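You operate a simulated robot arm through the tools that you are given. There is no shell and no other tool.

The job below is to be done with a simulated robot arm. You get a single attempt, and the scene is never put back.

Task
Unscrew the sooty spark plug from the engine head and clean it.
Fine: black 21 mm socket and red driver, both put back; the plug cleaner is on, leave the plug in it.

It is judged by the outcome, as a careful person would: the job done as asked, and still so three seconds after it is handed in. It fails if anything else is knocked over, pushed out of place, dropped, spilled or broken.

Robot
A 7-joint arm with a two-finger parallel gripper, fixed in place. Base frame: the origin is at the foot of the arm, x ahead of it, y to its left, z up; the work surface is at about z = 880. Units: mm, rad, N and s.
With the tool pointing down near the work surface it reaches from about 300 to 700 mm from the base axis. Its first joint turns from -1.152 to 1.152 rad. Payload 1.57 kg.
The TCP is the grasp point between the finger pads, 30 mm short of the fingertips. In the tool frame z runs along the fingers and y along their closing line. Largest opening 110 mm; finger width 24, thickness 12; the body of the gripper, 48 by 112 mm, starts 78 mm behind the TCP.
Orientation is that of the tool frame in the base frame, as [roll, pitch, yaw] about the fixed x, y, z axes, in that order (R = Rz(yaw) Ry(pitch) Rx(roll)). With the fingers straight down and closing along the base's y, the tool's x points along the base's -x, its y along +y and its z along -z.

Tools
- The arm moves only by the tool apply_moves. Its argument "commands" is a list that holds one entry, the list of rows, each a list of 7 numbers: the closure in counts, from 0 (fully open) to 255 (shut), then the shift along the tool's x, y, z in m, then the turn, a rotation vector about the tool's x, y, z in rad. In form: [[[jaw, dx, dy, dz, ax, ay, az], ...]]. A call has 1 to 20 rows; each row is the pose to reach, as a shift and turn from the pose commanded when the call began, along the tool's axes at that moment. Rows are played at 5 a second. More than 50 mm and 0.15 rad between two rows, or a gripper value outside its range, and nothing of the call is played. A pose out of reach is approached as far as the arm can. The call stops where the force on the tool passes 90 N (or 10 N more than at its start, if that is more) or the arm is blocked; 0.2 s more then pass. The fingers move at their own pace (about 108 mm/s each) and stop on an object; they squeeze with about 39 N. The grip force told is the motor's: it shows also when the fingers shut on nothing. Time passes only in rows, and 0.2 s behind the last, so rows that repeat a pose let the fingers close. It gives the time, the measured TCP pose, the force on the tool (base axes), the opening and the grip force at its end, in the units of the frame above (readings bear some noise), with the torque about the TCP (base axes, N m) and any sound that the robot's microphone picked up.
- Cameras (640 x 400 px; columns grow to the right, rows downward): "scene" is fixed at [158.5, -384.9, 1414.9]; the picture's right is [0.83, -0.56, 0.00], its down [-0.26, -0.39, -0.88] and it looks along [0.49, 0.73, -0.47] (base axes); focal length 334 px, centre (320, 200). "wrist" rides on the gripper at [70, 16, -141] in the tool frame; the picture's right is [-0.23, 0.97, 0.00], its down [-0.86, -0.20, -0.48] and it looks along [-0.47, -0.11, 0.88] (tool axes); focal length 222 px, centre (320, 200). There is no depth. A picture from a camera that has moved, and an enlarged one, comes with that camera's place and axes in the base frame and with its lens.
- get_image(camera): a new picture of that camera. The clock stands still meanwhile.
- zoom(camera, box): a new picture of the part [left, top, right, bottom] of that camera's present view, enlarged. The clock stands still meanwhile.
- finish_job(): hands the job in; it is judged then, once.

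Places have to be worked out from the pictures, the camera data and where the tool is seen. Open the gripper and draw the arm clear of the work before you hand the job in, unless the task says otherwise.

The tools are called after "Request:" by a JSON object that holds its "api" and its "payload". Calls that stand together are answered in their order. apply_moves: Moves the arm, as the interface text tells. Its arguments: {"type":"object","properties":{"commands":{"type":"array","items":{"type":"array","items":{"type":"array","items":{"type":"number"}}}}},"required":["commands"]} The other tools are called the same way: get_image (camera) takes a picture; zoom (camera, box) takes an enlarged picture of a part of a camera's view; finish_job () hands the job in.

At the start:

```text
time: 0.0
eef_pos: [310.4, 212.8, 1286.0]
tool_rot: [3.14, 0.0, -3.141]
force: [-0.3, -0.8, 0.2]
ft_torque: [0.02, 0.0, 0.01]
gripper_width: 109.9
finger_force: 0.0
```

scene: 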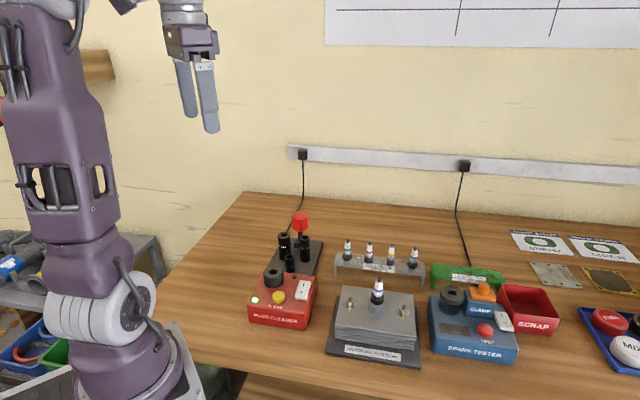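
wrist: 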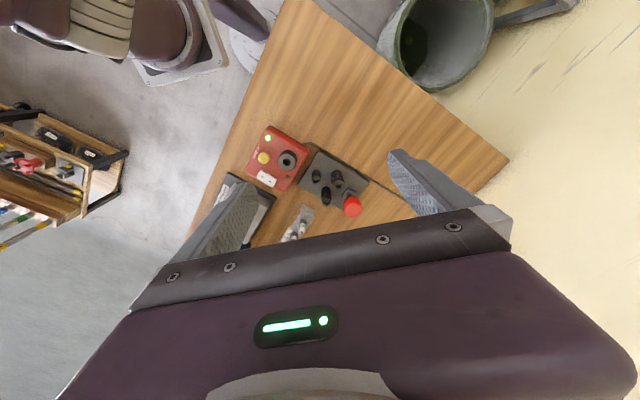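

I begin by looking closely at the bench before moving: the head, the tool stand and the plug cleaner.

Request:
{"api": "zoom", "payload": {"camera": "scene", "box": [230, 190, 430, 380]}}

Request:
{"api": "zoom", "payload": {"camera": "scene", "box": [240, 200, 340, 330]}}

Request:
{"api": "zoom", "payload": {"camera": "scene", "box": [320, 230, 430, 370]}}

Request:
{"api": "zoom", "payload": {"camera": "scene", "box": [420, 220, 640, 380]}}

Request:
{"api": "zoom", "payload": {"camera": "wrist", "box": [180, 100, 420, 250]}}

```text
2.11 times, centred on (330, 285) of scene
camera zoom: at [158.5, -384.9, 1414.9], right [0.83, -0.56, 0.0], down [-0.26, -0.39, -0.88], along [0.49, 0.73, -0.47], focal length 702 px, centre (299, 21)
```

zoom: 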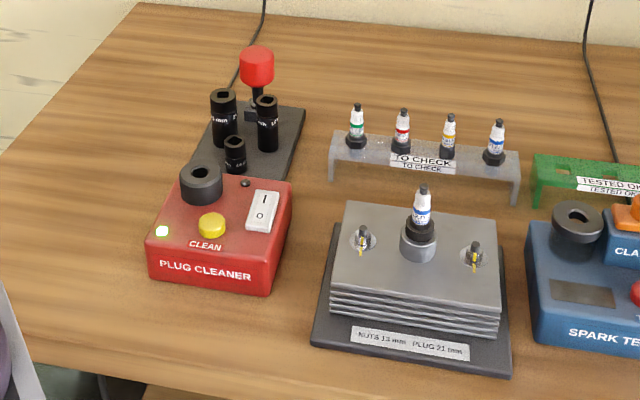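

```text
3.08 times, centred on (290, 265) of scene
camera zoom: at [158.5, -384.9, 1414.9], right [0.83, -0.56, 0.0], down [-0.26, -0.39, -0.88], along [0.49, 0.73, -0.47], focal length 1027 px, centre (412, 0)
```

zoom: 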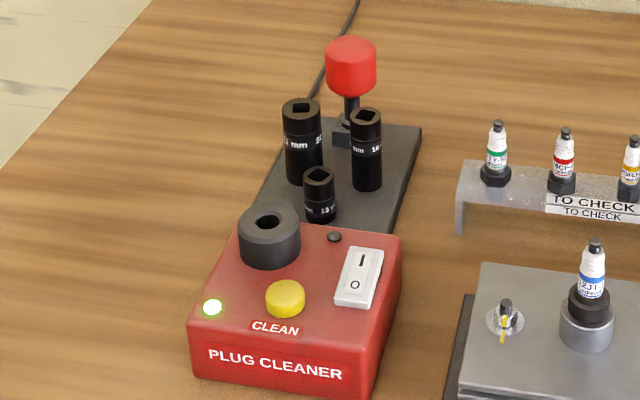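

```text
2.86 times, centred on (375, 300) of scene
camera zoom: at [158.5, -384.9, 1414.9], right [0.83, -0.56, 0.0], down [-0.26, -0.39, -0.88], along [0.49, 0.73, -0.47], focal length 953 px, centre (163, -86)
```

zoom: 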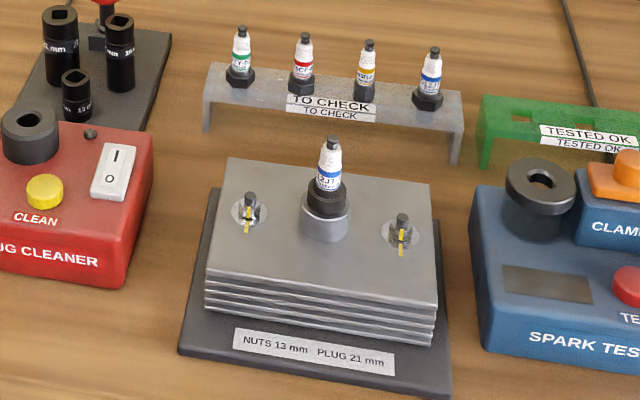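

```text
2.50 times, centred on (530, 300) of scene
camera zoom: at [158.5, -384.9, 1414.9], right [0.83, -0.56, 0.0], down [-0.26, -0.39, -0.88], along [0.49, 0.73, -0.47], focal length 834 px, centre (-205, -50)
```

zoom: 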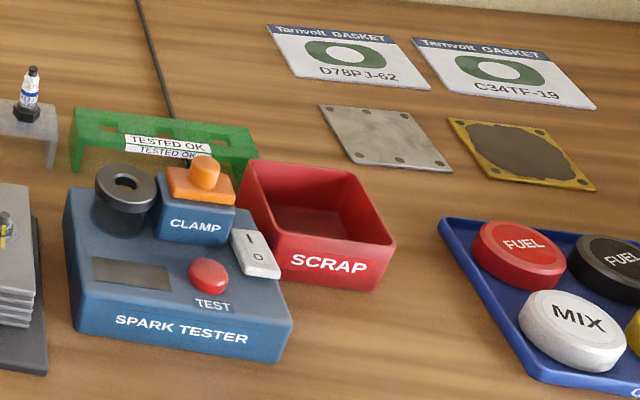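

```text
2.67 times, centred on (300, 175) of wrist
camera zoom: at [241.0, 229.4, 1428.2], right [0.23, 0.97, 0.0], down [0.86, -0.2, 0.48], along [0.47, -0.11, -0.88], focal length 592 px, centre (373, 267)
```

zoom: 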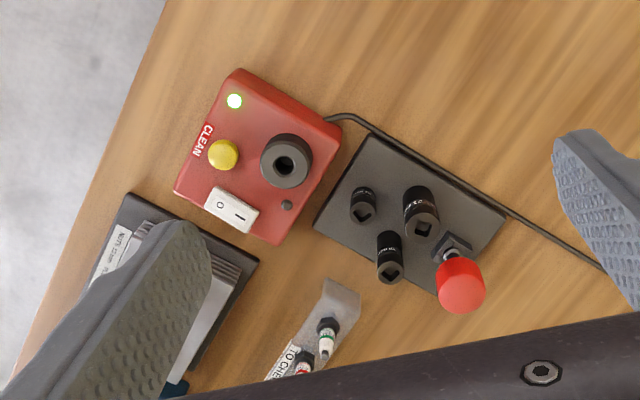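

The cleaner port looks to be near (380, 124, 950), the 21 mm socket top near (462, 223, 961), the red handle near (521, 244, 967) and the plug near (510, -50). I move the open hand to a higher viewpoint over the middle of the bench for a better look.

Request:
{"api": "apply_moves", "payload": {"commands": [[[0, -0.02, -0.03, 0.01, 0, 0, 0], [0, -0.04, -0.06, 0.02, 0, 0, 0], [0, -0.06, -0.09, 0.03, 0, 0, 0], [0, -0.08, -0.12, 0.04, 0, 0, 0], [0, -0.1, -0.15, 0.05, 0, 0, 0], [0, -0.12, -0.18, 0.06, 0, 0, 0], [0, -0.13, -0.2, 0.06, 0, 0, 0]]]}}

Request:
{"api": "get_image", "payload": {"camera": "wrist"}}

Request:
{"api": "get_image", "payload": {"camera": "scene"}}

```text
time: 1.6
eef_pos: [439.3, 13.8, 1226.2]
tool_rot: [3.141, 0.001, -3.14]
force: [0.5, -0.6, 0.3]
ft_torque: [0.0, 0.01, 0.0]
gripper_width: 110.1
finger_force: 0.0
```

```text
taken
camera wrist: at [370.0, 29.7, 1368.0], right [0.23, 0.97, 0.0], down [0.86, -0.2, 0.48], along [0.47, -0.11, -0.88], focal length 222 px, centre (320, 200)
```

wrist: 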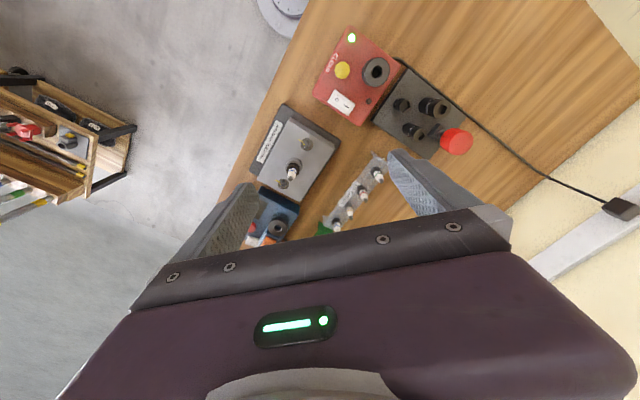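

```text
taken
```

scene: 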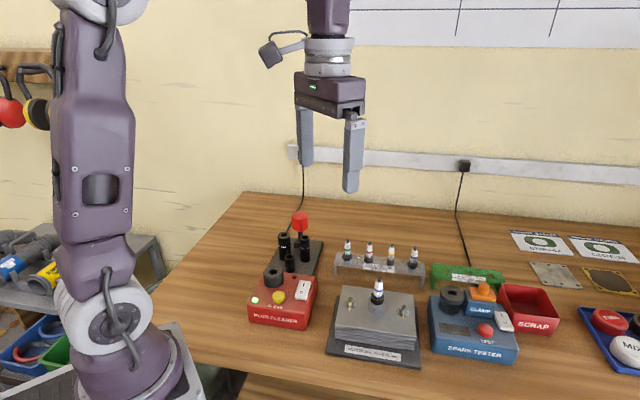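

Zooming into this wrist view to get the head and the tool stand in detail.

Request:
{"api": "zoom", "payload": {"camera": "wrist", "box": [240, 90, 400, 190]}}

Request:
{"api": "zoom", "payload": {"camera": "wrist", "box": [310, 20, 490, 160]}}

```text
4.00 times, centred on (320, 140) of wrist
camera zoom: at [370.0, 29.7, 1368.0], right [0.23, 0.97, 0.0], down [0.86, -0.2, 0.48], along [0.47, -0.11, -0.88], focal length 888 px, centre (320, 440)
```

zoom: 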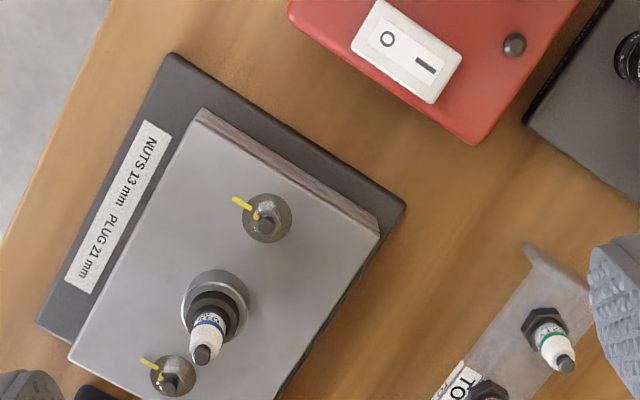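

```text
2.86 times, centred on (400, 90) of wrist
camera zoom: at [370.0, 29.7, 1368.0], right [0.23, 0.97, 0.0], down [0.86, -0.2, 0.48], along [0.47, -0.11, -0.88], focal length 635 px, centre (91, 514)
```

zoom: 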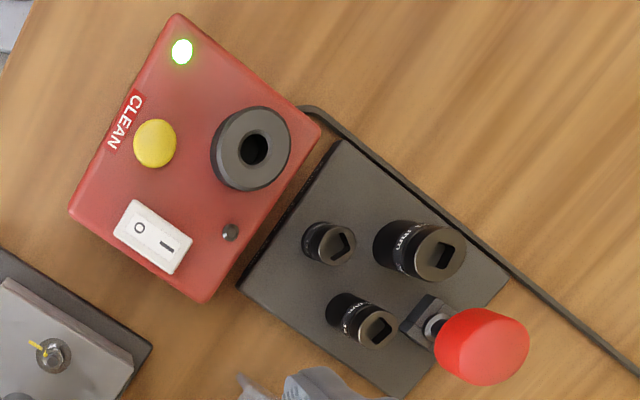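

The plug terminal comes out at about (511, -56, 1002) from both views, with the boss rim near z = 943. Now a tight zoom on the driver, its holder and the socket labels.

Request:
{"api": "zoom", "payload": {"camera": "scene", "box": [268, 205, 332, 275]}}

Request:
{"api": "zoom", "payload": {"camera": "scene", "box": [355, 265, 405, 320]}}

Request:
{"api": "zoom", "payload": {"camera": "scene", "box": [245, 260, 325, 330]}}

```text
5.71 times, centred on (300, 240) of scene
camera zoom: at [158.5, -384.9, 1414.9], right [0.83, -0.56, 0.0], down [-0.26, -0.39, -0.88], along [0.49, 0.73, -0.47], focal length 1907 px, centre (434, -29)
```

zoom: 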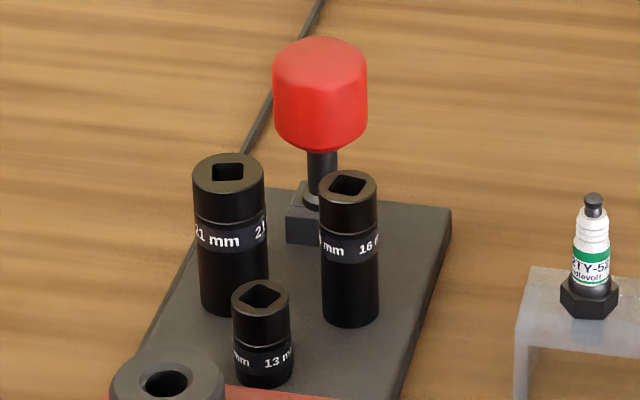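

```text
7.27 times, centred on (380, 292) of scene
camera zoom: at [158.5, -384.9, 1414.9], right [0.83, -0.56, 0.0], down [-0.26, -0.39, -0.88], along [0.49, 0.73, -0.47], focal length 2427 px, centre (-116, -473)
```

zoom: 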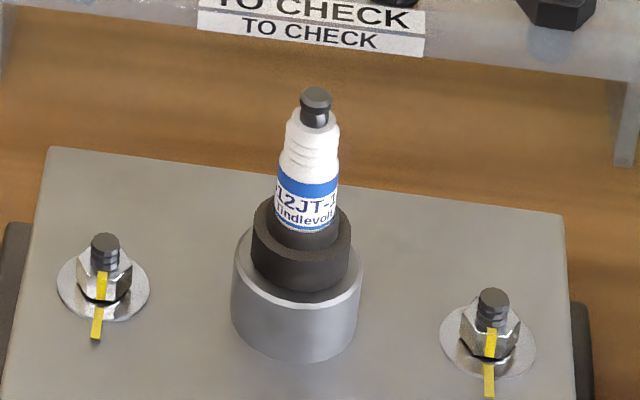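

```text
5.71 times, centred on (285, 295) of scene
camera zoom: at [158.5, -384.9, 1414.9], right [0.83, -0.56, 0.0], down [-0.26, -0.39, -0.88], along [0.49, 0.73, -0.47], focal length 1907 px, centre (520, -343)
```

zoom: 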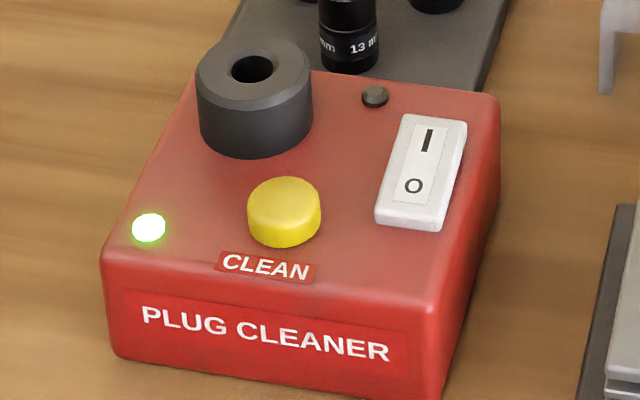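

The holder is a small square block on the stand and the sockets read 21, 16 and 13 mm. I move the open hand above the tool stand, well clear (fingertips about z = 1080), to see the square drives from above.

Request:
{"api": "apply_moves", "payload": {"commands": [[[0, -0.008, 0.035, 0.01, 0, 0, 0], [0, -0.016, 0.07, 0.03, 0, 0, 0], [0, -0.024, 0.105, 0.05, 0, 0, 0], [0, -0.032, 0.14, 0.07, 0, 0, 0], [0, -0.04, 0.175, 0.09, 0, 0, 0], [0, -0.048, 0.205, 0.11, 0, 0, 0], [0, -0.051, 0.218, 0.116, 0, 0, 0], [0, -0.051, 0.218, 0.116, 0, 0, 0]]]}}

Request:
{"api": "get_image", "payload": {"camera": "wrist"}}

Request:
{"api": "zoom", "payload": {"camera": "wrist", "box": [220, 80, 420, 210]}}

```text
time: 3.4
eef_pos: [491.3, 229.8, 1110.9]
tool_rot: [3.141, 0.0, 3.141]
force: [-0.5, 0.1, 0.2]
ft_torque: [0.03, -0.04, -0.01]
gripper_width: 110.3
finger_force: 0.2
```

```text
taken
camera wrist: at [422.2, 246.4, 1252.6], right [0.23, 0.97, 0.0], down [0.86, -0.2, 0.48], along [0.47, -0.11, -0.88], focal length 222 px, centre (320, 200)
```

wrist: 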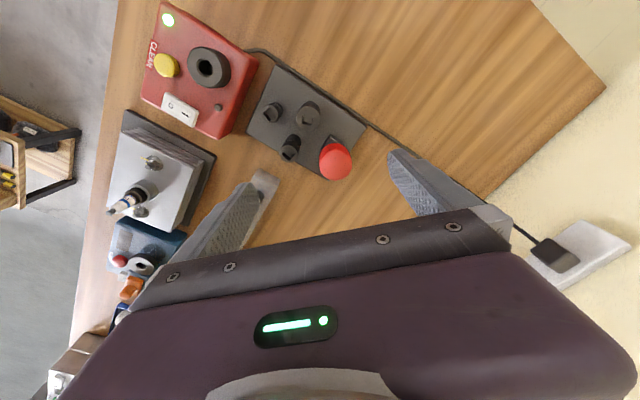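

```text
3.08 times, centred on (320, 145) of wrist
camera zoom: at [422.2, 246.4, 1252.6], right [0.23, 0.97, 0.0], down [0.86, -0.2, 0.48], along [0.47, -0.11, -0.88], focal length 684 px, centre (320, 369)
```

zoom: 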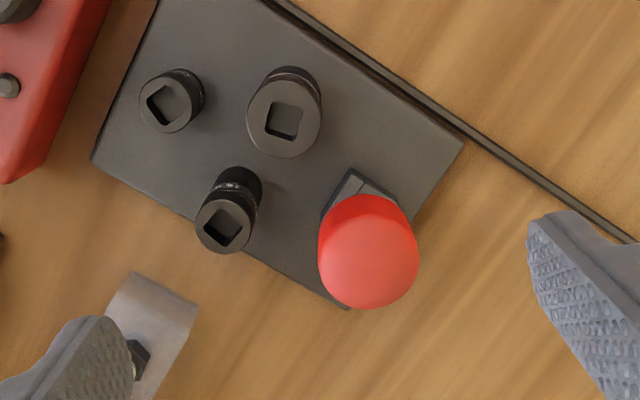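

I need the square orientation of the 21 mm socket and the holder; zooming tighter on both.

Request:
{"api": "zoom", "payload": {"camera": "wrist", "box": [285, 95, 335, 135]}}

Request:
{"api": "zoom", "payload": {"camera": "wrist", "box": [310, 125, 360, 185]}}

```text
10.00 times, centred on (310, 115) of wrist
camera zoom: at [422.2, 246.4, 1252.6], right [0.23, 0.97, 0.0], down [0.86, -0.2, 0.48], along [0.47, -0.11, -0.88], focal length 2221 px, centre (420, 1050)
```

zoom: 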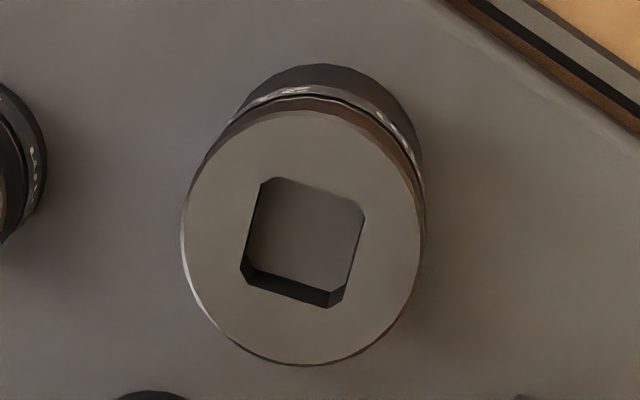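

```text
6.67 times, centred on (335, 155) of wrist
camera zoom: at [422.2, 246.4, 1252.6], right [0.23, 0.97, 0.0], down [0.86, -0.2, 0.48], along [0.47, -0.11, -0.88], focal length 1481 px, centre (220, 500)
```

zoom: 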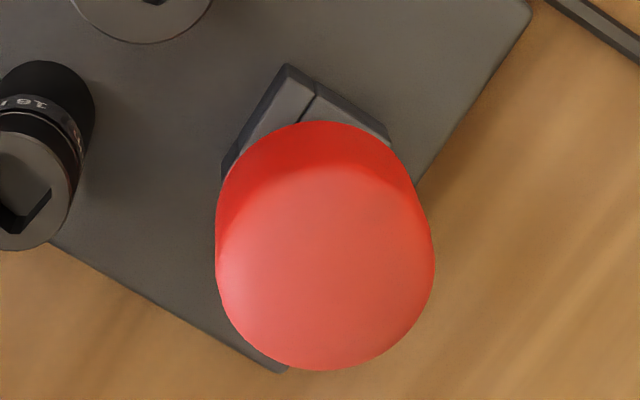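

The 21 mm socket's axis is near (461.5, 222.4), its square hole set at about -30° in base; the holder block sits at about 45°. The handle's axis is near (521, 244), 41 mm across, spanning z about 949–985. I turn the hand 45° so the fingers miss the sockets and hover over the handle.

Request:
{"api": "apply_moves", "payload": {"commands": [[[0, -0.005, 0.002, 0, 0, 0, -0.13], [0, -0.01, 0.004, 0, 0, 0, -0.26], [0, -0.015, 0.007, 0, 0, 0, -0.39], [0, -0.02, 0.009, 0.01, 0, 0, -0.52], [0, -0.025, 0.011, 0.02, 0, 0, -0.65], [0, -0.0296, 0.0135, 0.03, 0, 0, -0.785], [0, -0.0296, 0.0135, 0.03, 0, 0, -0.785]]]}}

Request:
{"api": "get_image", "payload": {"camera": "wrist"}}

Request:
{"api": "zoom", "payload": {"camera": "wrist", "box": [240, 80, 400, 200]}}

Request:
{"api": "zoom", "payload": {"camera": "scene", "box": [240, 120, 360, 280]}}

```text
time: 5.0
eef_pos: [521.5, 245.7, 1080.0]
tool_rot: [-3.14, 0.0, -2.355]
force: [-0.1, -0.5, 0.0]
ft_torque: [-0.02, 0.0, -0.01]
gripper_width: 109.9
finger_force: 0.1
```

```text
taken
camera wrist: at [461.1, 206.7, 1222.1], right [-0.53, 0.85, 0.0], down [0.75, 0.46, 0.48], along [0.41, 0.25, -0.88], focal length 222 px, centre (320, 200)
```

wrist: 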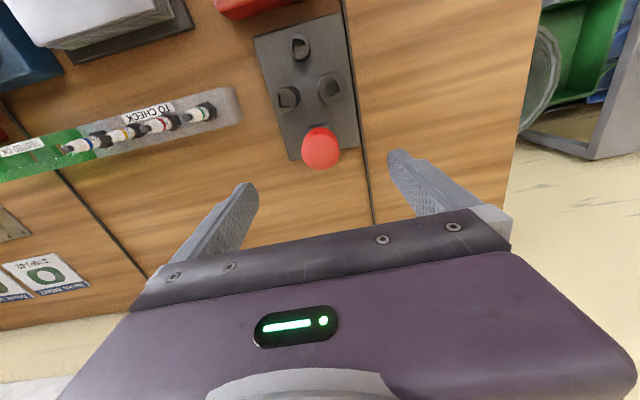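

```text
3.33 times, centred on (320, 140) of wrist
camera zoom: at [461.1, 206.7, 1222.1], right [-0.53, 0.85, 0.0], down [0.75, 0.46, 0.48], along [0.41, 0.25, -0.88], focal length 740 px, centre (320, 400)
```

zoom: 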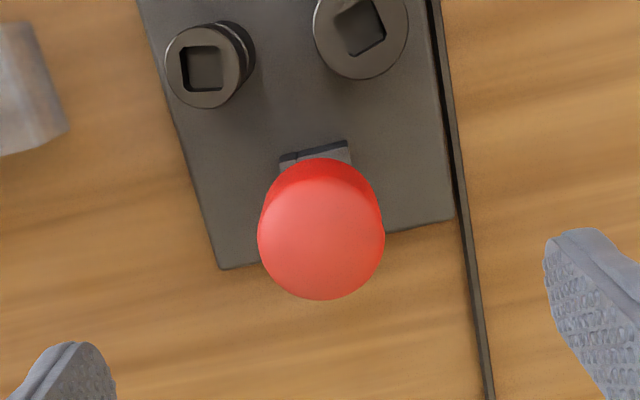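

```text
2.50 times, centred on (300, 200) of scene
camera zoom: at [158.5, -384.9, 1414.9], right [0.83, -0.56, 0.0], down [-0.26, -0.39, -0.88], along [0.49, 0.73, -0.47], focal length 834 px, centre (370, 200)
```

zoom: 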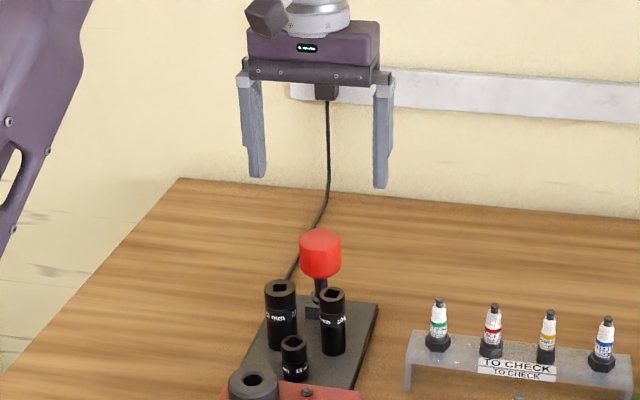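

Both wrist views place the handle axis at (520, 244), about 1.5 mm from the tool axis toward tool +x. I correct that, descend to the handle's middle (z about 968) and look before closing.

Request:
{"api": "apply_moves", "payload": {"commands": [[[0, 0.0015, 0, 0.03, 0, 0, 0], [0, 0.0015, 0, 0.06, 0, 0, 0], [0, 0.0015, 0, 0.085, 0, 0, 0], [0, 0.0015, 0, 0.1, 0, 0, 0], [0, 0.0015, 0, 0.112, 0, 0, 0], [0, 0.0015, 0, 0.112, 0, 0, 0]]]}}

Request:
{"api": "get_image", "payload": {"camera": "wrist"}}

Request:
{"api": "zoom", "payload": {"camera": "scene", "box": [250, 150, 350, 280]}}

```text
time: 6.4
eef_pos: [519.8, 242.7, 967.6]
tool_rot: [-3.141, -0.001, -2.356]
force: [-0.5, 0.0, 0.5]
ft_torque: [-0.02, -0.01, -0.06]
gripper_width: 109.8
finger_force: 0.2
```

```text
taken
camera wrist: at [459.1, 205.8, 1110.0], right [-0.53, 0.85, 0.0], down [0.75, 0.46, 0.48], along [0.41, 0.25, -0.88], focal length 222 px, centre (320, 200)
```

wrist: 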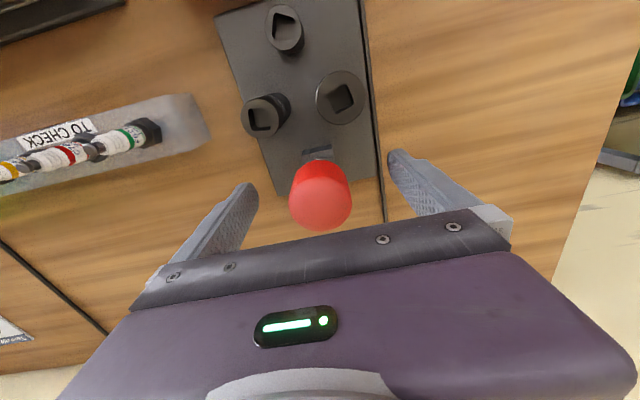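

```text
3.08 times, centred on (300, 215) of scene
camera zoom: at [158.5, -384.9, 1414.9], right [0.83, -0.56, 0.0], down [-0.26, -0.39, -0.88], along [0.49, 0.73, -0.47], focal length 1027 px, centre (382, 154)
```

zoom: 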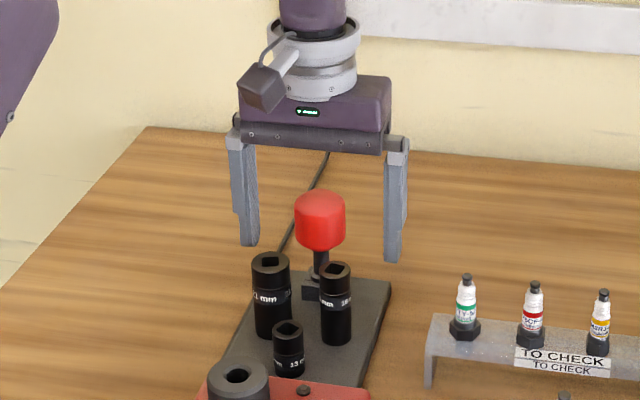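

Fingers straddle the handle evenly and nothing else is near. A zoom lets me check the centring along the pads before closing.

Request:
{"api": "zoom", "payload": {"camera": "wrist", "box": [270, 130, 370, 240]}}

```text
3.64 times, centred on (320, 185) of wrist
camera zoom: at [459.1, 205.8, 1110.0], right [-0.53, 0.85, 0.0], down [0.75, 0.46, 0.48], along [0.41, 0.25, -0.88], focal length 808 px, centre (320, 254)
```

zoom: 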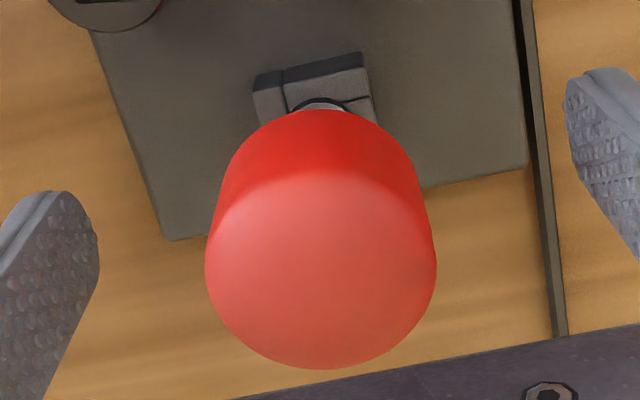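

Centred to within about a millimetre. Closing on the handle in place.

Request:
{"api": "apply_moves", "payload": {"commands": [[[255, 0, 0, 0, 0, 0, 0], [255, 0, 0, 0, 0, 0, 0], [255, 0, 0, 0, 0, 0, 0], [255, 0, 0, 0, 0, 0, 0]]]}}

Request:
{"api": "zoom", "payload": {"camera": "scene", "box": [250, 150, 350, 280]}}

```text
time: 7.4
eef_pos: [519.0, 243.9, 967.0]
tool_rot: [-3.141, 0.0, -2.358]
force: [-0.5, 0.0, 0.0]
ft_torque: [0.06, 0.02, 0.0]
gripper_width: 41.4
finger_force: 39.2
```

```text
3.08 times, centred on (300, 215) of scene
camera zoom: at [158.5, -384.9, 1414.9], right [0.83, -0.56, 0.0], down [-0.26, -0.39, -0.88], along [0.49, 0.73, -0.47], focal length 1027 px, centre (382, 154)
```

zoom: 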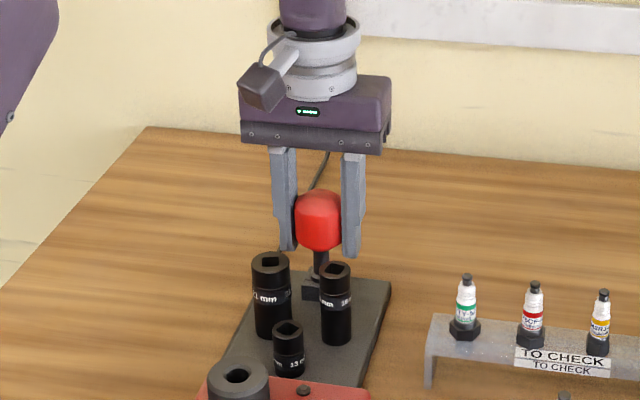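

The handle is held (41.4 mm, 39 N). I lift straight up slowly and watch the force.

Request:
{"api": "apply_moves", "payload": {"commands": [[[255, 0, 0, -0.01, 0, 0, 0], [255, 0, 0, -0.02, 0, 0, 0], [255, 0, 0, -0.04, 0, 0, 0], [255, 0, 0, -0.07, 0, 0, 0], [255, 0, 0, -0.1, 0, 0, 0], [255, 0, 0, -0.12, 0, 0, 0], [255, 0, 0, -0.12, 0, 0, 0]]]}}

Request:
{"api": "zoom", "payload": {"camera": "scene", "box": [250, 110, 350, 280]}}

Request:
{"api": "zoom", "payload": {"camera": "scene", "box": [275, 150, 325, 210]}}

Request:
{"api": "zoom", "payload": {"camera": "scene", "box": [275, 215, 335, 275]}}

Request:
{"api": "zoom", "payload": {"camera": "wrist", "box": [250, 70, 390, 240]}}

```text
time: 9.0
eef_pos: [521.8, 244.0, 1090.3]
tool_rot: [3.141, -0.001, -2.355]
force: [-0.8, 0.3, -2.0]
ft_torque: [-0.01, -0.01, 0.01]
gripper_width: 41.0
finger_force: 38.7
```

```text
2.35 times, centred on (300, 195) of scene
camera zoom: at [158.5, -384.9, 1414.9], right [0.83, -0.56, 0.0], down [-0.26, -0.39, -0.88], along [0.49, 0.73, -0.47], focal length 785 px, centre (367, 212)
```

zoom: 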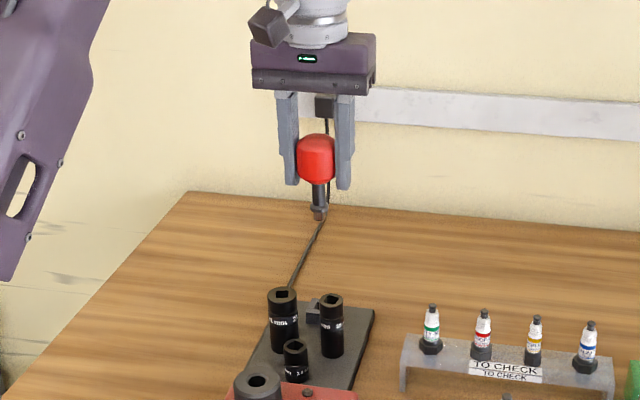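

```text
6.67 times, centred on (300, 180) of scene
camera zoom: at [158.5, -384.9, 1414.9], right [0.83, -0.56, 0.0], down [-0.26, -0.39, -0.88], along [0.49, 0.73, -0.47], focal length 2224 px, centre (453, 333)
```

zoom: 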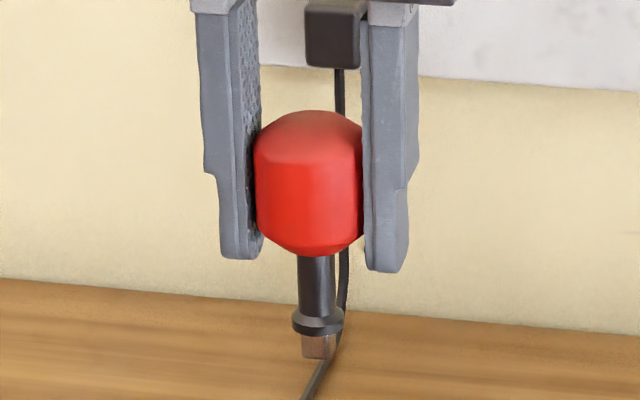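

```text
6.67 times, centred on (305, 245) of scene
camera zoom: at [158.5, -384.9, 1414.9], right [0.83, -0.56, 0.0], down [-0.26, -0.39, -0.88], along [0.49, 0.73, -0.47], focal length 2224 px, centre (420, -100)
```

zoom: 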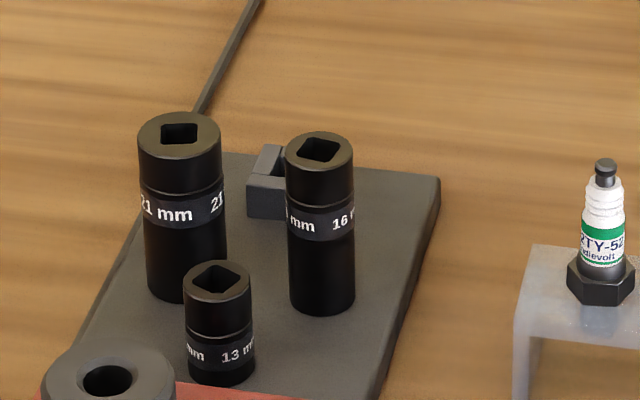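

```text
2.35 times, centred on (320, 155) of wrist
camera zoom: at [460.5, 206.2, 1232.1], right [-0.53, 0.85, 0.0], down [0.75, 0.46, 0.48], along [0.41, 0.25, -0.88], focal length 523 px, centre (320, 306)
```

zoom: 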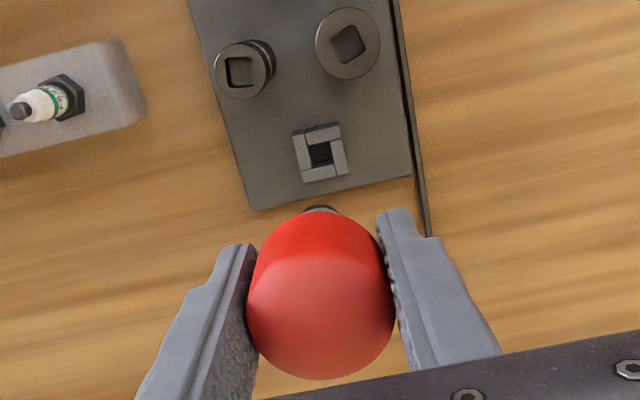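

The driver is out cleanly: a square tip about 12 mm long under a collar, tip roughly 67 mm below the TCP, and its square matches the holder (45°). Now I refine the 21 mm socket's centre and square angle from this second viewpoint.

Request:
{"api": "zoom", "payload": {"camera": "wrist", "box": [309, 68, 353, 108]}}

Request:
{"api": "zoom", "payload": {"camera": "wrist", "box": [300, 110, 344, 158]}}

```text
10.00 times, centred on (331, 88) of wrist
camera zoom: at [460.5, 206.2, 1232.1], right [-0.53, 0.85, 0.0], down [0.75, 0.46, 0.48], along [0.41, 0.25, -0.88], focal length 2221 px, centre (210, 1320)
```

zoom: 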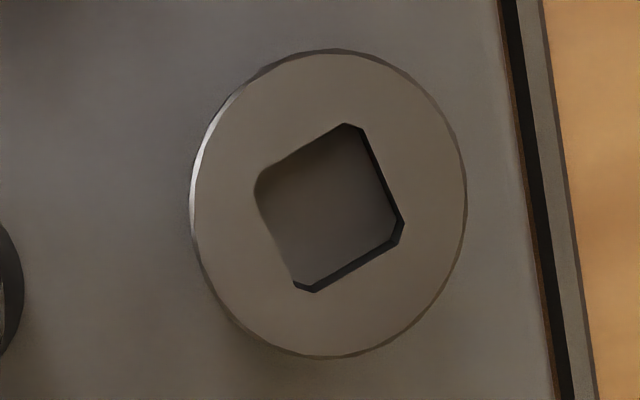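

```text
8.33 times, centred on (322, 134) of wrist
camera zoom: at [460.5, 206.2, 1232.1], right [-0.53, 0.85, 0.0], down [0.75, 0.46, 0.48], along [0.41, 0.25, -0.88], focal length 1851 px, centre (303, 750)
```

zoom: 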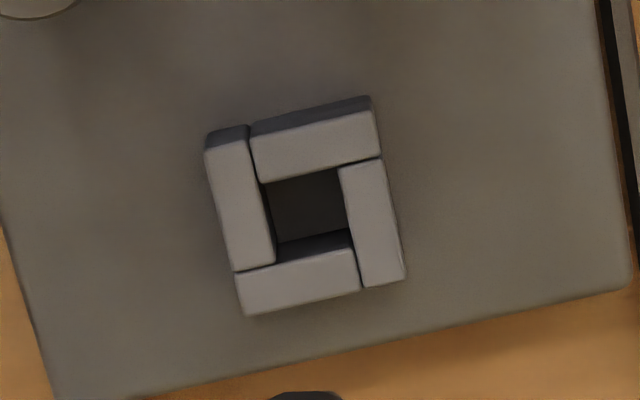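

Consistent results: socket axis about (-58.4, -22.0) mm from the driver's home, hole angle 60° against the driver's 44.5°. I move over the socket, turn 15.5° counter-clockwise and stop with the tip about 10 mm above it.

Request:
{"api": "apply_moves", "payload": {"commands": [[[255, 0.012, 0.005, 0, 0, 0, -0.05], [255, 0.024, 0.01, 0, 0, 0, -0.11], [255, 0.036, 0.016, 0, 0, 0, -0.17], [255, 0.048, 0.021, 0, 0, 0, -0.23], [255, 0.0569, 0.0257, 0.0, 0, 0, -0.272], [255, 0.0569, 0.0257, 0.025, 0, 0, -0.272], [255, 0.0569, 0.0257, 0.048, 0, 0, -0.272], [255, 0.0569, 0.0257, 0.048, 0, 0, -0.272]]]}}

Request:
{"api": "zoom", "payload": {"camera": "scene", "box": [255, 170, 315, 260]}}

Request:
{"api": "zoom", "payload": {"camera": "wrist", "box": [250, 100, 390, 240]}}

```text
time: 10.8
eef_pos: [460.9, 220.9, 1040.1]
tool_rot: [-3.141, 0.0, -2.085]
force: [-0.8, 0.6, -1.9]
ft_torque: [-0.02, 0.0, -0.01]
gripper_width: 41.0
finger_force: 39.2
```

```text
4.44 times, centred on (285, 215) of scene
camera zoom: at [158.5, -384.9, 1414.9], right [0.83, -0.56, 0.0], down [-0.26, -0.39, -0.88], along [0.49, 0.73, -0.47], focal length 1483 px, centre (476, 133)
```

zoom: 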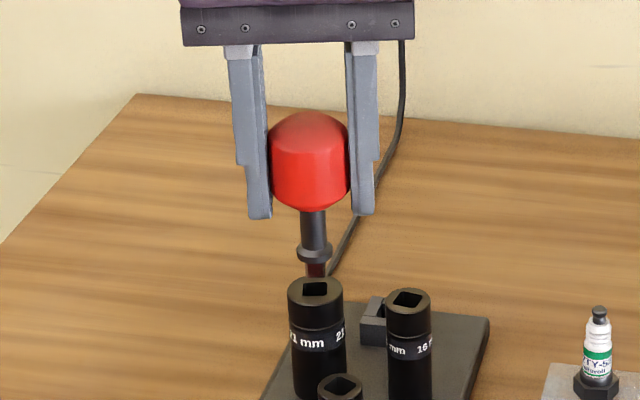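

```text
2.86 times, centred on (320, 170) of wrist
camera zoom: at [414.1, 168.3, 1182.5], right [-0.74, 0.68, 0.0], down [0.59, 0.65, 0.48], along [0.32, 0.35, -0.88], focal length 635 px, centre (320, 286)
```

zoom: 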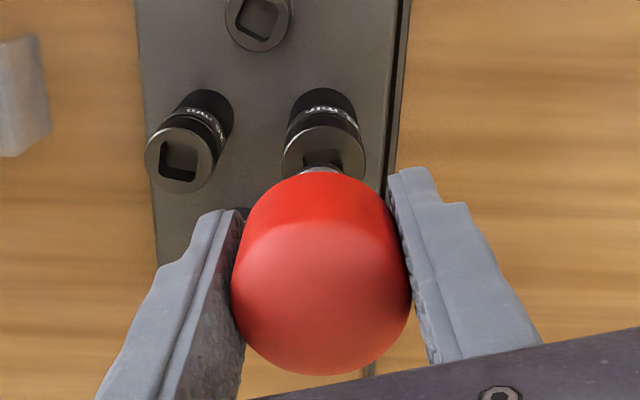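

Zooming tight on the tip and the socket mouth to judge the remaining offset.

Request:
{"api": "zoom", "payload": {"camera": "scene", "box": [270, 215, 300, 245]}}

Request:
{"api": "zoom", "payload": {"camera": "wrist", "box": [295, 125, 345, 165]}}

```text
13.33 times, centred on (285, 230) of scene
camera zoom: at [158.5, -384.9, 1414.9], right [0.83, -0.56, 0.0], down [-0.26, -0.39, -0.88], along [0.49, 0.73, -0.47], focal length 4449 px, centre (787, -200)
```

zoom: 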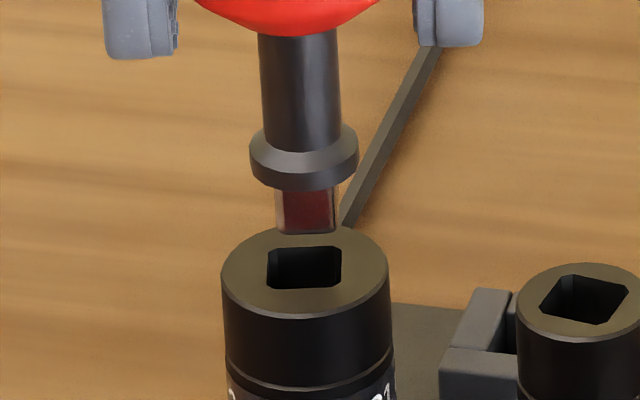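

```text
10.00 times, centred on (320, 145) of wrist
camera zoom: at [414.1, 168.3, 1182.5], right [-0.74, 0.68, 0.0], down [0.59, 0.65, 0.48], along [0.32, 0.35, -0.88], focal length 2221 px, centre (320, 750)
```

zoom: 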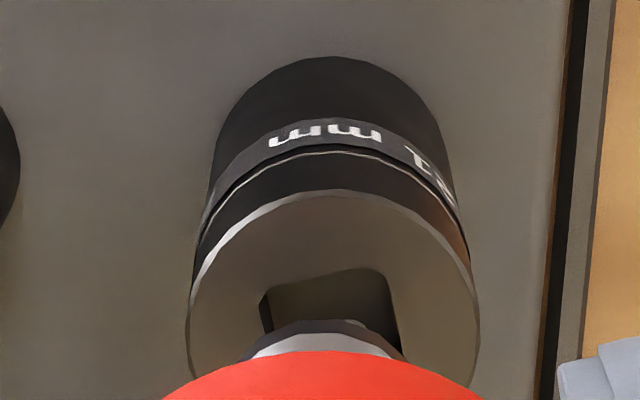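

The scene view shows the driver about 1 mm right of the socket centre and the wrist view about 0.5–1 mm the same way; the hole (about 13 mm) leaves roughly ±1 mm around the tip (about 11 mm). I shift 0.8 mm along tool y and lower slowly, watching force.

Request:
{"api": "apply_moves", "payload": {"commands": [[[255, 0, 0.0008, 0.003, 0, 0, 0], [255, 0, 0.0008, 0.006, 0, 0, 0], [255, 0, 0.0008, 0.009, 0, 0, 0], [255, 0, 0.0008, 0.012, 0, 0, 0], [255, 0, 0.0008, 0.015, 0, 0, 0], [255, 0, 0.0008, 0.017, 0, 0, 0], [255, 0, 0.0008, 0.017, 0, 0, 0]]]}}

Request:
{"api": "zoom", "payload": {"camera": "scene", "box": [270, 215, 300, 245]}}

```text
time: 12.4
eef_pos: [461.2, 220.7, 1022.3]
tool_rot: [3.141, -0.001, -2.084]
force: [0.4, 0.3, -1.4]
ft_torque: [0.0, -0.02, -0.02]
gripper_width: 41.4
finger_force: 38.8
```

```text
13.33 times, centred on (285, 230) of scene
camera zoom: at [158.5, -384.9, 1414.9], right [0.83, -0.56, 0.0], down [-0.26, -0.39, -0.88], along [0.49, 0.73, -0.47], focal length 4449 px, centre (787, -200)
```

zoom: 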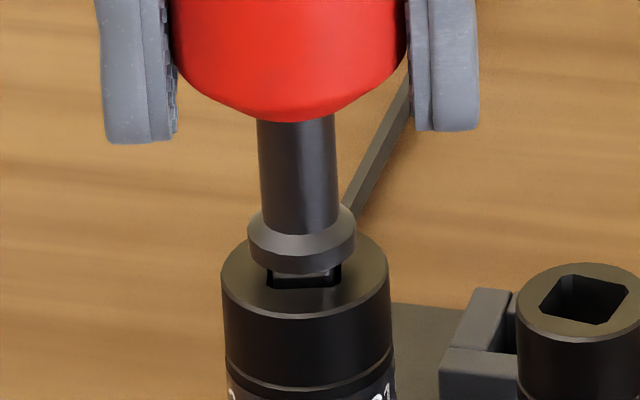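

No contact force and the tip is inside the hole. Lowering a few more millimetres until the collar seats.

Request:
{"api": "apply_moves", "payload": {"commands": [[[255, 0, 0, 0.001, 0, 0, 0], [255, 0, 0, 0.002, 0, 0, 0], [255, 0, 0, 0.003, 0, 0, 0], [255, 0, 0, 0.004, 0, 0, 0], [255, 0, 0, 0.005, 0, 0, 0], [255, 0, 0, 0.005, 0, 0, 0]]]}}

Request:
{"api": "zoom", "payload": {"camera": "scene", "box": [270, 215, 300, 245]}}

```text
time: 13.8
eef_pos: [459.3, 222.1, 1018.9]
tool_rot: [-3.14, 0.001, -2.083]
force: [-2.4, -0.9, 15.6]
ft_torque: [-0.05, 0.16, -0.05]
gripper_width: 41.1
finger_force: 39.0
```

```text
13.33 times, centred on (285, 230) of scene
camera zoom: at [158.2, -385.0, 1414.9], right [0.83, -0.56, 0.0], down [-0.26, -0.39, -0.88], along [0.49, 0.73, -0.47], focal length 4449 px, centre (787, -200)
```

zoom: 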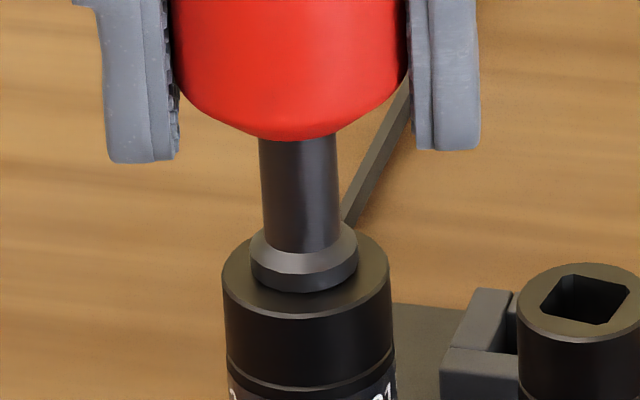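

The collar is seated on the socket (15.6 N of reaction). I lift a little to see whether the socket comes along.

Request:
{"api": "apply_moves", "payload": {"commands": [[[255, 0, 0, -0.002, 0, 0, 0], [255, 0, 0, -0.006, 0, 0, 0], [255, 0, 0, -0.01, 0, 0, 0], [255, 0, 0, -0.015, 0, 0, 0], [255, 0, 0, -0.015, 0, 0, 0]]]}}

Request:
{"api": "zoom", "payload": {"camera": "scene", "box": [262, 190, 322, 270]}}

```text
time: 15.0
eef_pos: [460.3, 221.8, 1033.0]
tool_rot: [3.141, 0.0, -2.085]
force: [0.0, 0.2, -1.1]
ft_torque: [-0.02, -0.02, -0.02]
gripper_width: 41.2
finger_force: 39.3
```

```text
5.00 times, centred on (292, 230) of scene
camera zoom: at [158.5, -384.9, 1414.9], right [0.83, -0.56, 0.0], down [-0.26, -0.39, -0.88], along [0.49, 0.73, -0.47], focal length 1668 px, centre (460, 50)
```

zoom: 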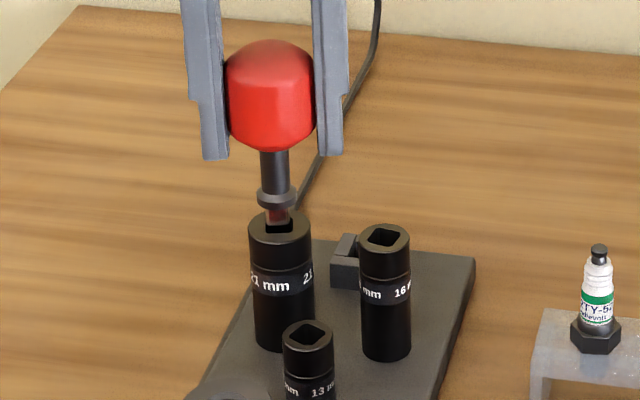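

The socket stayed; the drive probably has a detent that wants a firmer push. I press down again somewhat harder, in small steps.

Request:
{"api": "apply_moves", "payload": {"commands": [[[255, 0, 0, 0.006, 0, 0, 0], [255, 0, 0, 0.011, 0, 0, 0], [255, 0, 0, 0.014, 0, 0, 0], [255, 0, 0, 0.015, 0, 0, 0], [255, 0, 0, 0.016, 0, 0, 0], [255, 0, 0, 0.017, 0, 0, 0], [255, 0, 0, 0.017, 0, 0, 0]]]}}

Request:
{"api": "zoom", "payload": {"camera": "scene", "box": [270, 215, 300, 245]}}

```text
time: 16.6
eef_pos: [460.5, 222.0, 1018.2]
tool_rot: [-3.141, 0.006, -2.083]
force: [-6.4, -3.9, 51.0]
ft_torque: [-0.34, 0.18, -0.07]
gripper_width: 41.1
finger_force: 38.4
```

```text
13.33 times, centred on (285, 230) of scene
camera zoom: at [157.5, -385.4, 1414.9], right [0.83, -0.56, 0.0], down [-0.26, -0.39, -0.88], along [0.49, 0.73, -0.47], focal length 4449 px, centre (787, -200)
```

zoom: 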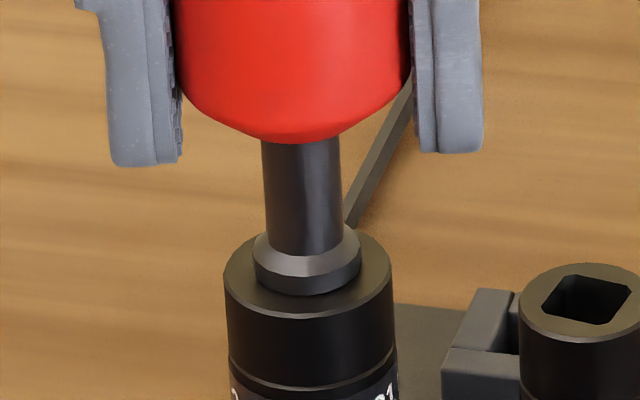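

51 N applied, no click heard. Lifting again to check whether the socket is now held.

Request:
{"api": "apply_moves", "payload": {"commands": [[[255, 0, 0, -0.004, 0, 0, 0], [255, 0, 0, -0.008, 0, 0, 0], [255, 0, 0, -0.012, 0, 0, 0], [255, 0, 0, -0.017, 0, 0, 0], [255, 0, 0, -0.017, 0, 0, 0]]]}}

Request:
{"api": "zoom", "payload": {"camera": "scene", "box": [262, 190, 322, 270]}}

```text
time: 17.8
eef_pos: [459.7, 222.1, 1032.7]
tool_rot: [3.14, -0.001, -2.083]
force: [-0.8, -0.9, -2.0]
ft_torque: [-0.01, 0.0, 0.02]
gripper_width: 41.1
finger_force: 39.1
```

```text
5.00 times, centred on (292, 230) of scene
camera zoom: at [158.5, -384.9, 1414.9], right [0.83, -0.56, 0.0], down [-0.26, -0.39, -0.88], along [0.49, 0.73, -0.47], focal length 1668 px, centre (460, 50)
```

zoom: 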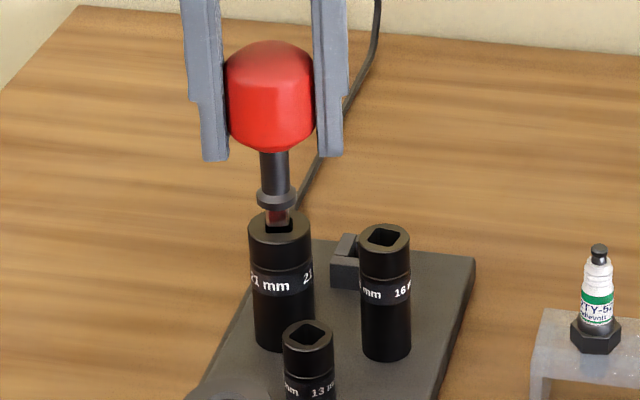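

The drive does not retain the socket, so the socket must be set on the plug by hand first and driven afterwards. I take the driver back to its holder by the reverse path, stopping just above it to check.

Request:
{"api": "apply_moves", "payload": {"commands": [[[255, 0, 0, -0.03, 0, 0, 0], [255, 0, 0, -0.055, 0, 0, 0], [255, -0.012, -0.01, -0.055, 0, 0, 0.07], [255, -0.024, -0.02, -0.055, 0, 0, 0.14], [255, -0.036, -0.031, -0.055, 0, 0, 0.21], [255, -0.0478, -0.0409, -0.055, 0, 0, 0.272], [255, -0.0478, -0.0409, -0.02, 0, 0, 0.272], [255, -0.0478, -0.0409, 0.015, 0, 0, 0.272], [255, -0.0478, -0.0409, 0.042, 0, 0, 0.272], [255, -0.0478, -0.0409, 0.042, 0, 0, 0.272]]]}}

Request:
{"api": "zoom", "payload": {"camera": "scene", "box": [285, 200, 325, 250]}}

Request:
{"api": "zoom", "payload": {"camera": "wrist", "box": [270, 100, 370, 200]}}

```text
time: 20.0
eef_pos: [520.4, 243.0, 989.9]
tool_rot: [-3.141, 0.0, -2.355]
force: [-0.5, 0.4, -3.1]
ft_torque: [0.02, 0.02, 0.0]
gripper_width: 41.2
finger_force: 38.9
```

```text
8.00 times, centred on (305, 225) of scene
camera zoom: at [158.5, -384.9, 1414.9], right [0.83, -0.56, 0.0], down [-0.26, -0.39, -0.88], along [0.49, 0.73, -0.47], focal length 2669 px, centre (440, 0)
```

zoom: 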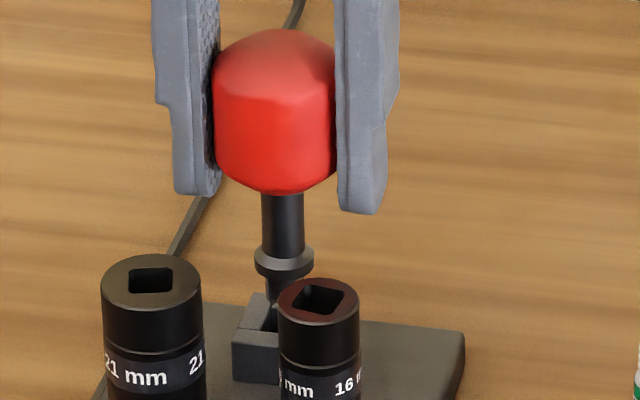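

```text
4.00 times, centred on (320, 150) of wrist
camera zoom: at [459.1, 205.1, 1132.3], right [-0.53, 0.85, 0.0], down [0.75, 0.46, 0.48], along [0.41, 0.25, -0.88], focal length 888 px, centre (320, 400)
```

zoom: 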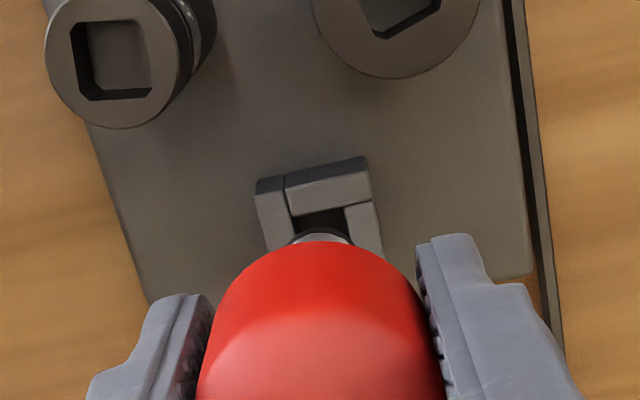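

Aligned over the holder as when it came out. Lowering the last 23 mm slowly.

Request:
{"api": "apply_moves", "payload": {"commands": [[[255, 0, 0, 0.004, 0, 0, 0], [255, 0, 0, 0.008, 0, 0, 0], [255, 0, 0, 0.012, 0, 0, 0], [255, 0, 0, 0.016, 0, 0, 0], [255, 0, 0, 0.019, 0, 0, 0], [255, 0, 0, 0.022, 0, 0, 0], [255, 0, 0, 0.0225, 0, 0, 0], [255, 0, 0, 0.0225, 0, 0, 0]]]}}

Request:
{"api": "zoom", "payload": {"camera": "scene", "box": [285, 200, 325, 250]}}

```text
time: 21.8
eef_pos: [520.2, 243.3, 969.4]
tool_rot: [3.141, 0.0, -2.356]
force: [-0.4, 0.3, -2.3]
ft_torque: [-0.03, 0.0, -0.01]
gripper_width: 41.2
finger_force: 39.1
```

```text
8.00 times, centred on (305, 225) of scene
camera zoom: at [158.5, -384.9, 1414.9], right [0.83, -0.56, 0.0], down [-0.26, -0.39, -0.88], along [0.49, 0.73, -0.47], focal length 2669 px, centre (440, 0)
```

zoom: 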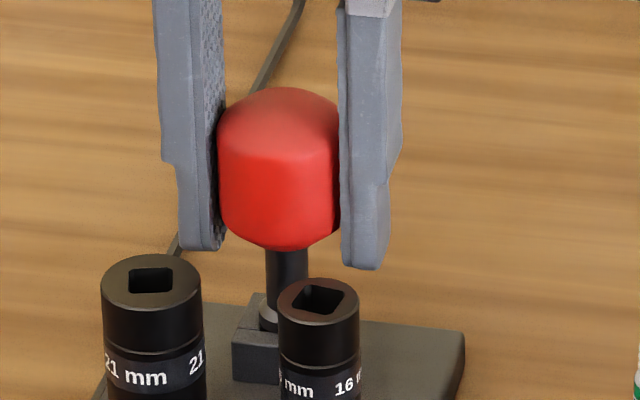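

Almost home; I lower the last half millimetre, release the handle and rise.

Request:
{"api": "apply_moves", "payload": {"commands": [[[255, 0, 0, 0.0007, 0, 0, 0], [255, 0, 0, 0.0007, 0, 0, 0], [120, 0, 0, 0.0007, 0, 0, 0], [60, 0, 0, 0.0007, 0, 0, 0], [0, 0, 0, 0.0007, 0, 0, 0], [0, 0, 0, 0.0007, 0, 0, 0]]]}}

Request:
{"api": "zoom", "payload": {"camera": "scene", "box": [255, 170, 335, 270]}}

```text
time: 23.2
eef_pos: [519.8, 243.0, 968.1]
tool_rot: [-3.141, 0.0, -2.355]
force: [0.6, -0.3, 0.4]
ft_torque: [-0.01, 0.04, 0.02]
gripper_width: 110.1
finger_force: 0.1
```

```text
4.00 times, centred on (295, 220) of scene
camera zoom: at [158.5, -384.9, 1414.9], right [0.83, -0.56, 0.0], down [-0.26, -0.39, -0.88], along [0.49, 0.73, -0.47], focal length 1335 px, centre (420, 120)
```

zoom: 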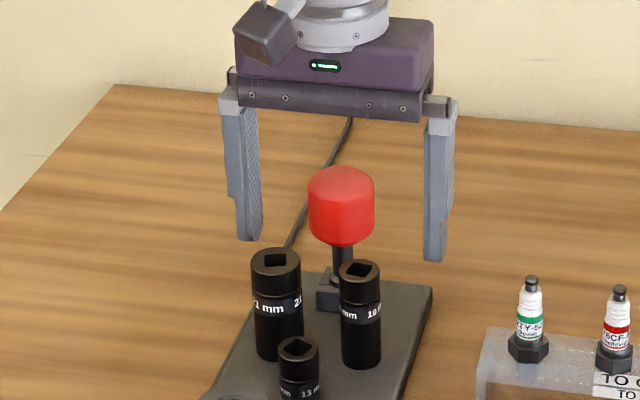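

The driver stands upright in its holder again. Now I rise, move above the 21 mm socket, and turn so the closing line runs between the 13 and 16 mm sockets, with the jaw narrowed to about 44 mm.

Request:
{"api": "apply_moves", "payload": {"commands": [[[0, 0, 0, -0.025, 0, 0, 0], [0, 0, 0, -0.05, 0, 0, 0], [0, 0, 0, -0.077, 0, 0, 0], [60, 0.012, 0.005, -0.077, 0, 0, 0.12], [100, 0.024, 0.011, -0.077, 0, 0, 0.24], [153, 0.036, 0.017, -0.077, 0, 0, 0.36], [153, 0.048, 0.022, -0.077, 0, 0, 0.49], [153, 0.0571, 0.0265, -0.077, 0, 0, 0.611], [153, 0.0571, 0.0265, -0.077, 0, 0, 0.611]]]}}

Request:
{"api": "zoom", "payload": {"camera": "wrist", "box": [240, 80, 400, 220]}}

Request:
{"api": "zoom", "payload": {"camera": "scene", "box": [255, 170, 335, 270]}}

```text
time: 25.2
eef_pos: [459.0, 222.4, 1044.8]
tool_rot: [3.141, 0.0, -2.969]
force: [-0.4, 0.9, 0.2]
ft_torque: [-0.01, 0.01, 0.0]
gripper_width: 44.0
finger_force: 0.0
```

```text
2.86 times, centred on (320, 150) of wrist
camera zoom: at [388.7, 225.8, 1186.9], right [0.06, 1.0, 0.0], down [0.88, -0.05, 0.48], along [0.48, -0.03, -0.88], focal length 635 px, centre (320, 343)
```

zoom: 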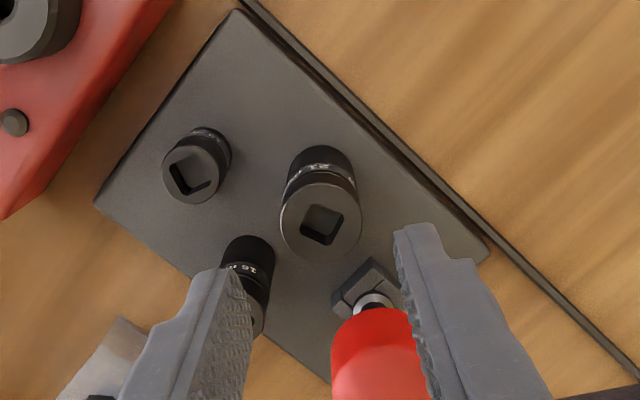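

```text
4.00 times, centred on (295, 220) of scene
camera zoom: at [158.5, -384.9, 1414.9], right [0.83, -0.56, 0.0], down [-0.26, -0.39, -0.88], along [0.49, 0.73, -0.47], focal length 1335 px, centre (420, 120)
```

zoom: 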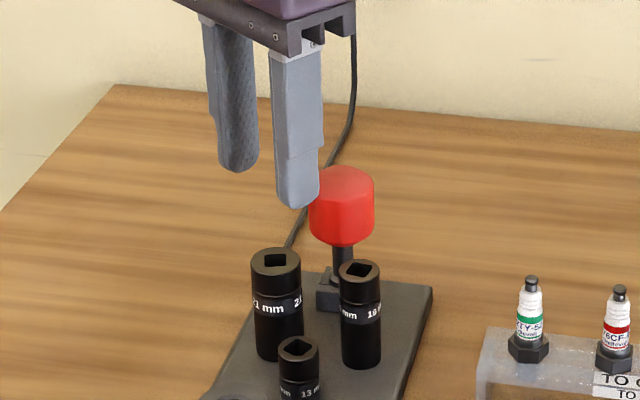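

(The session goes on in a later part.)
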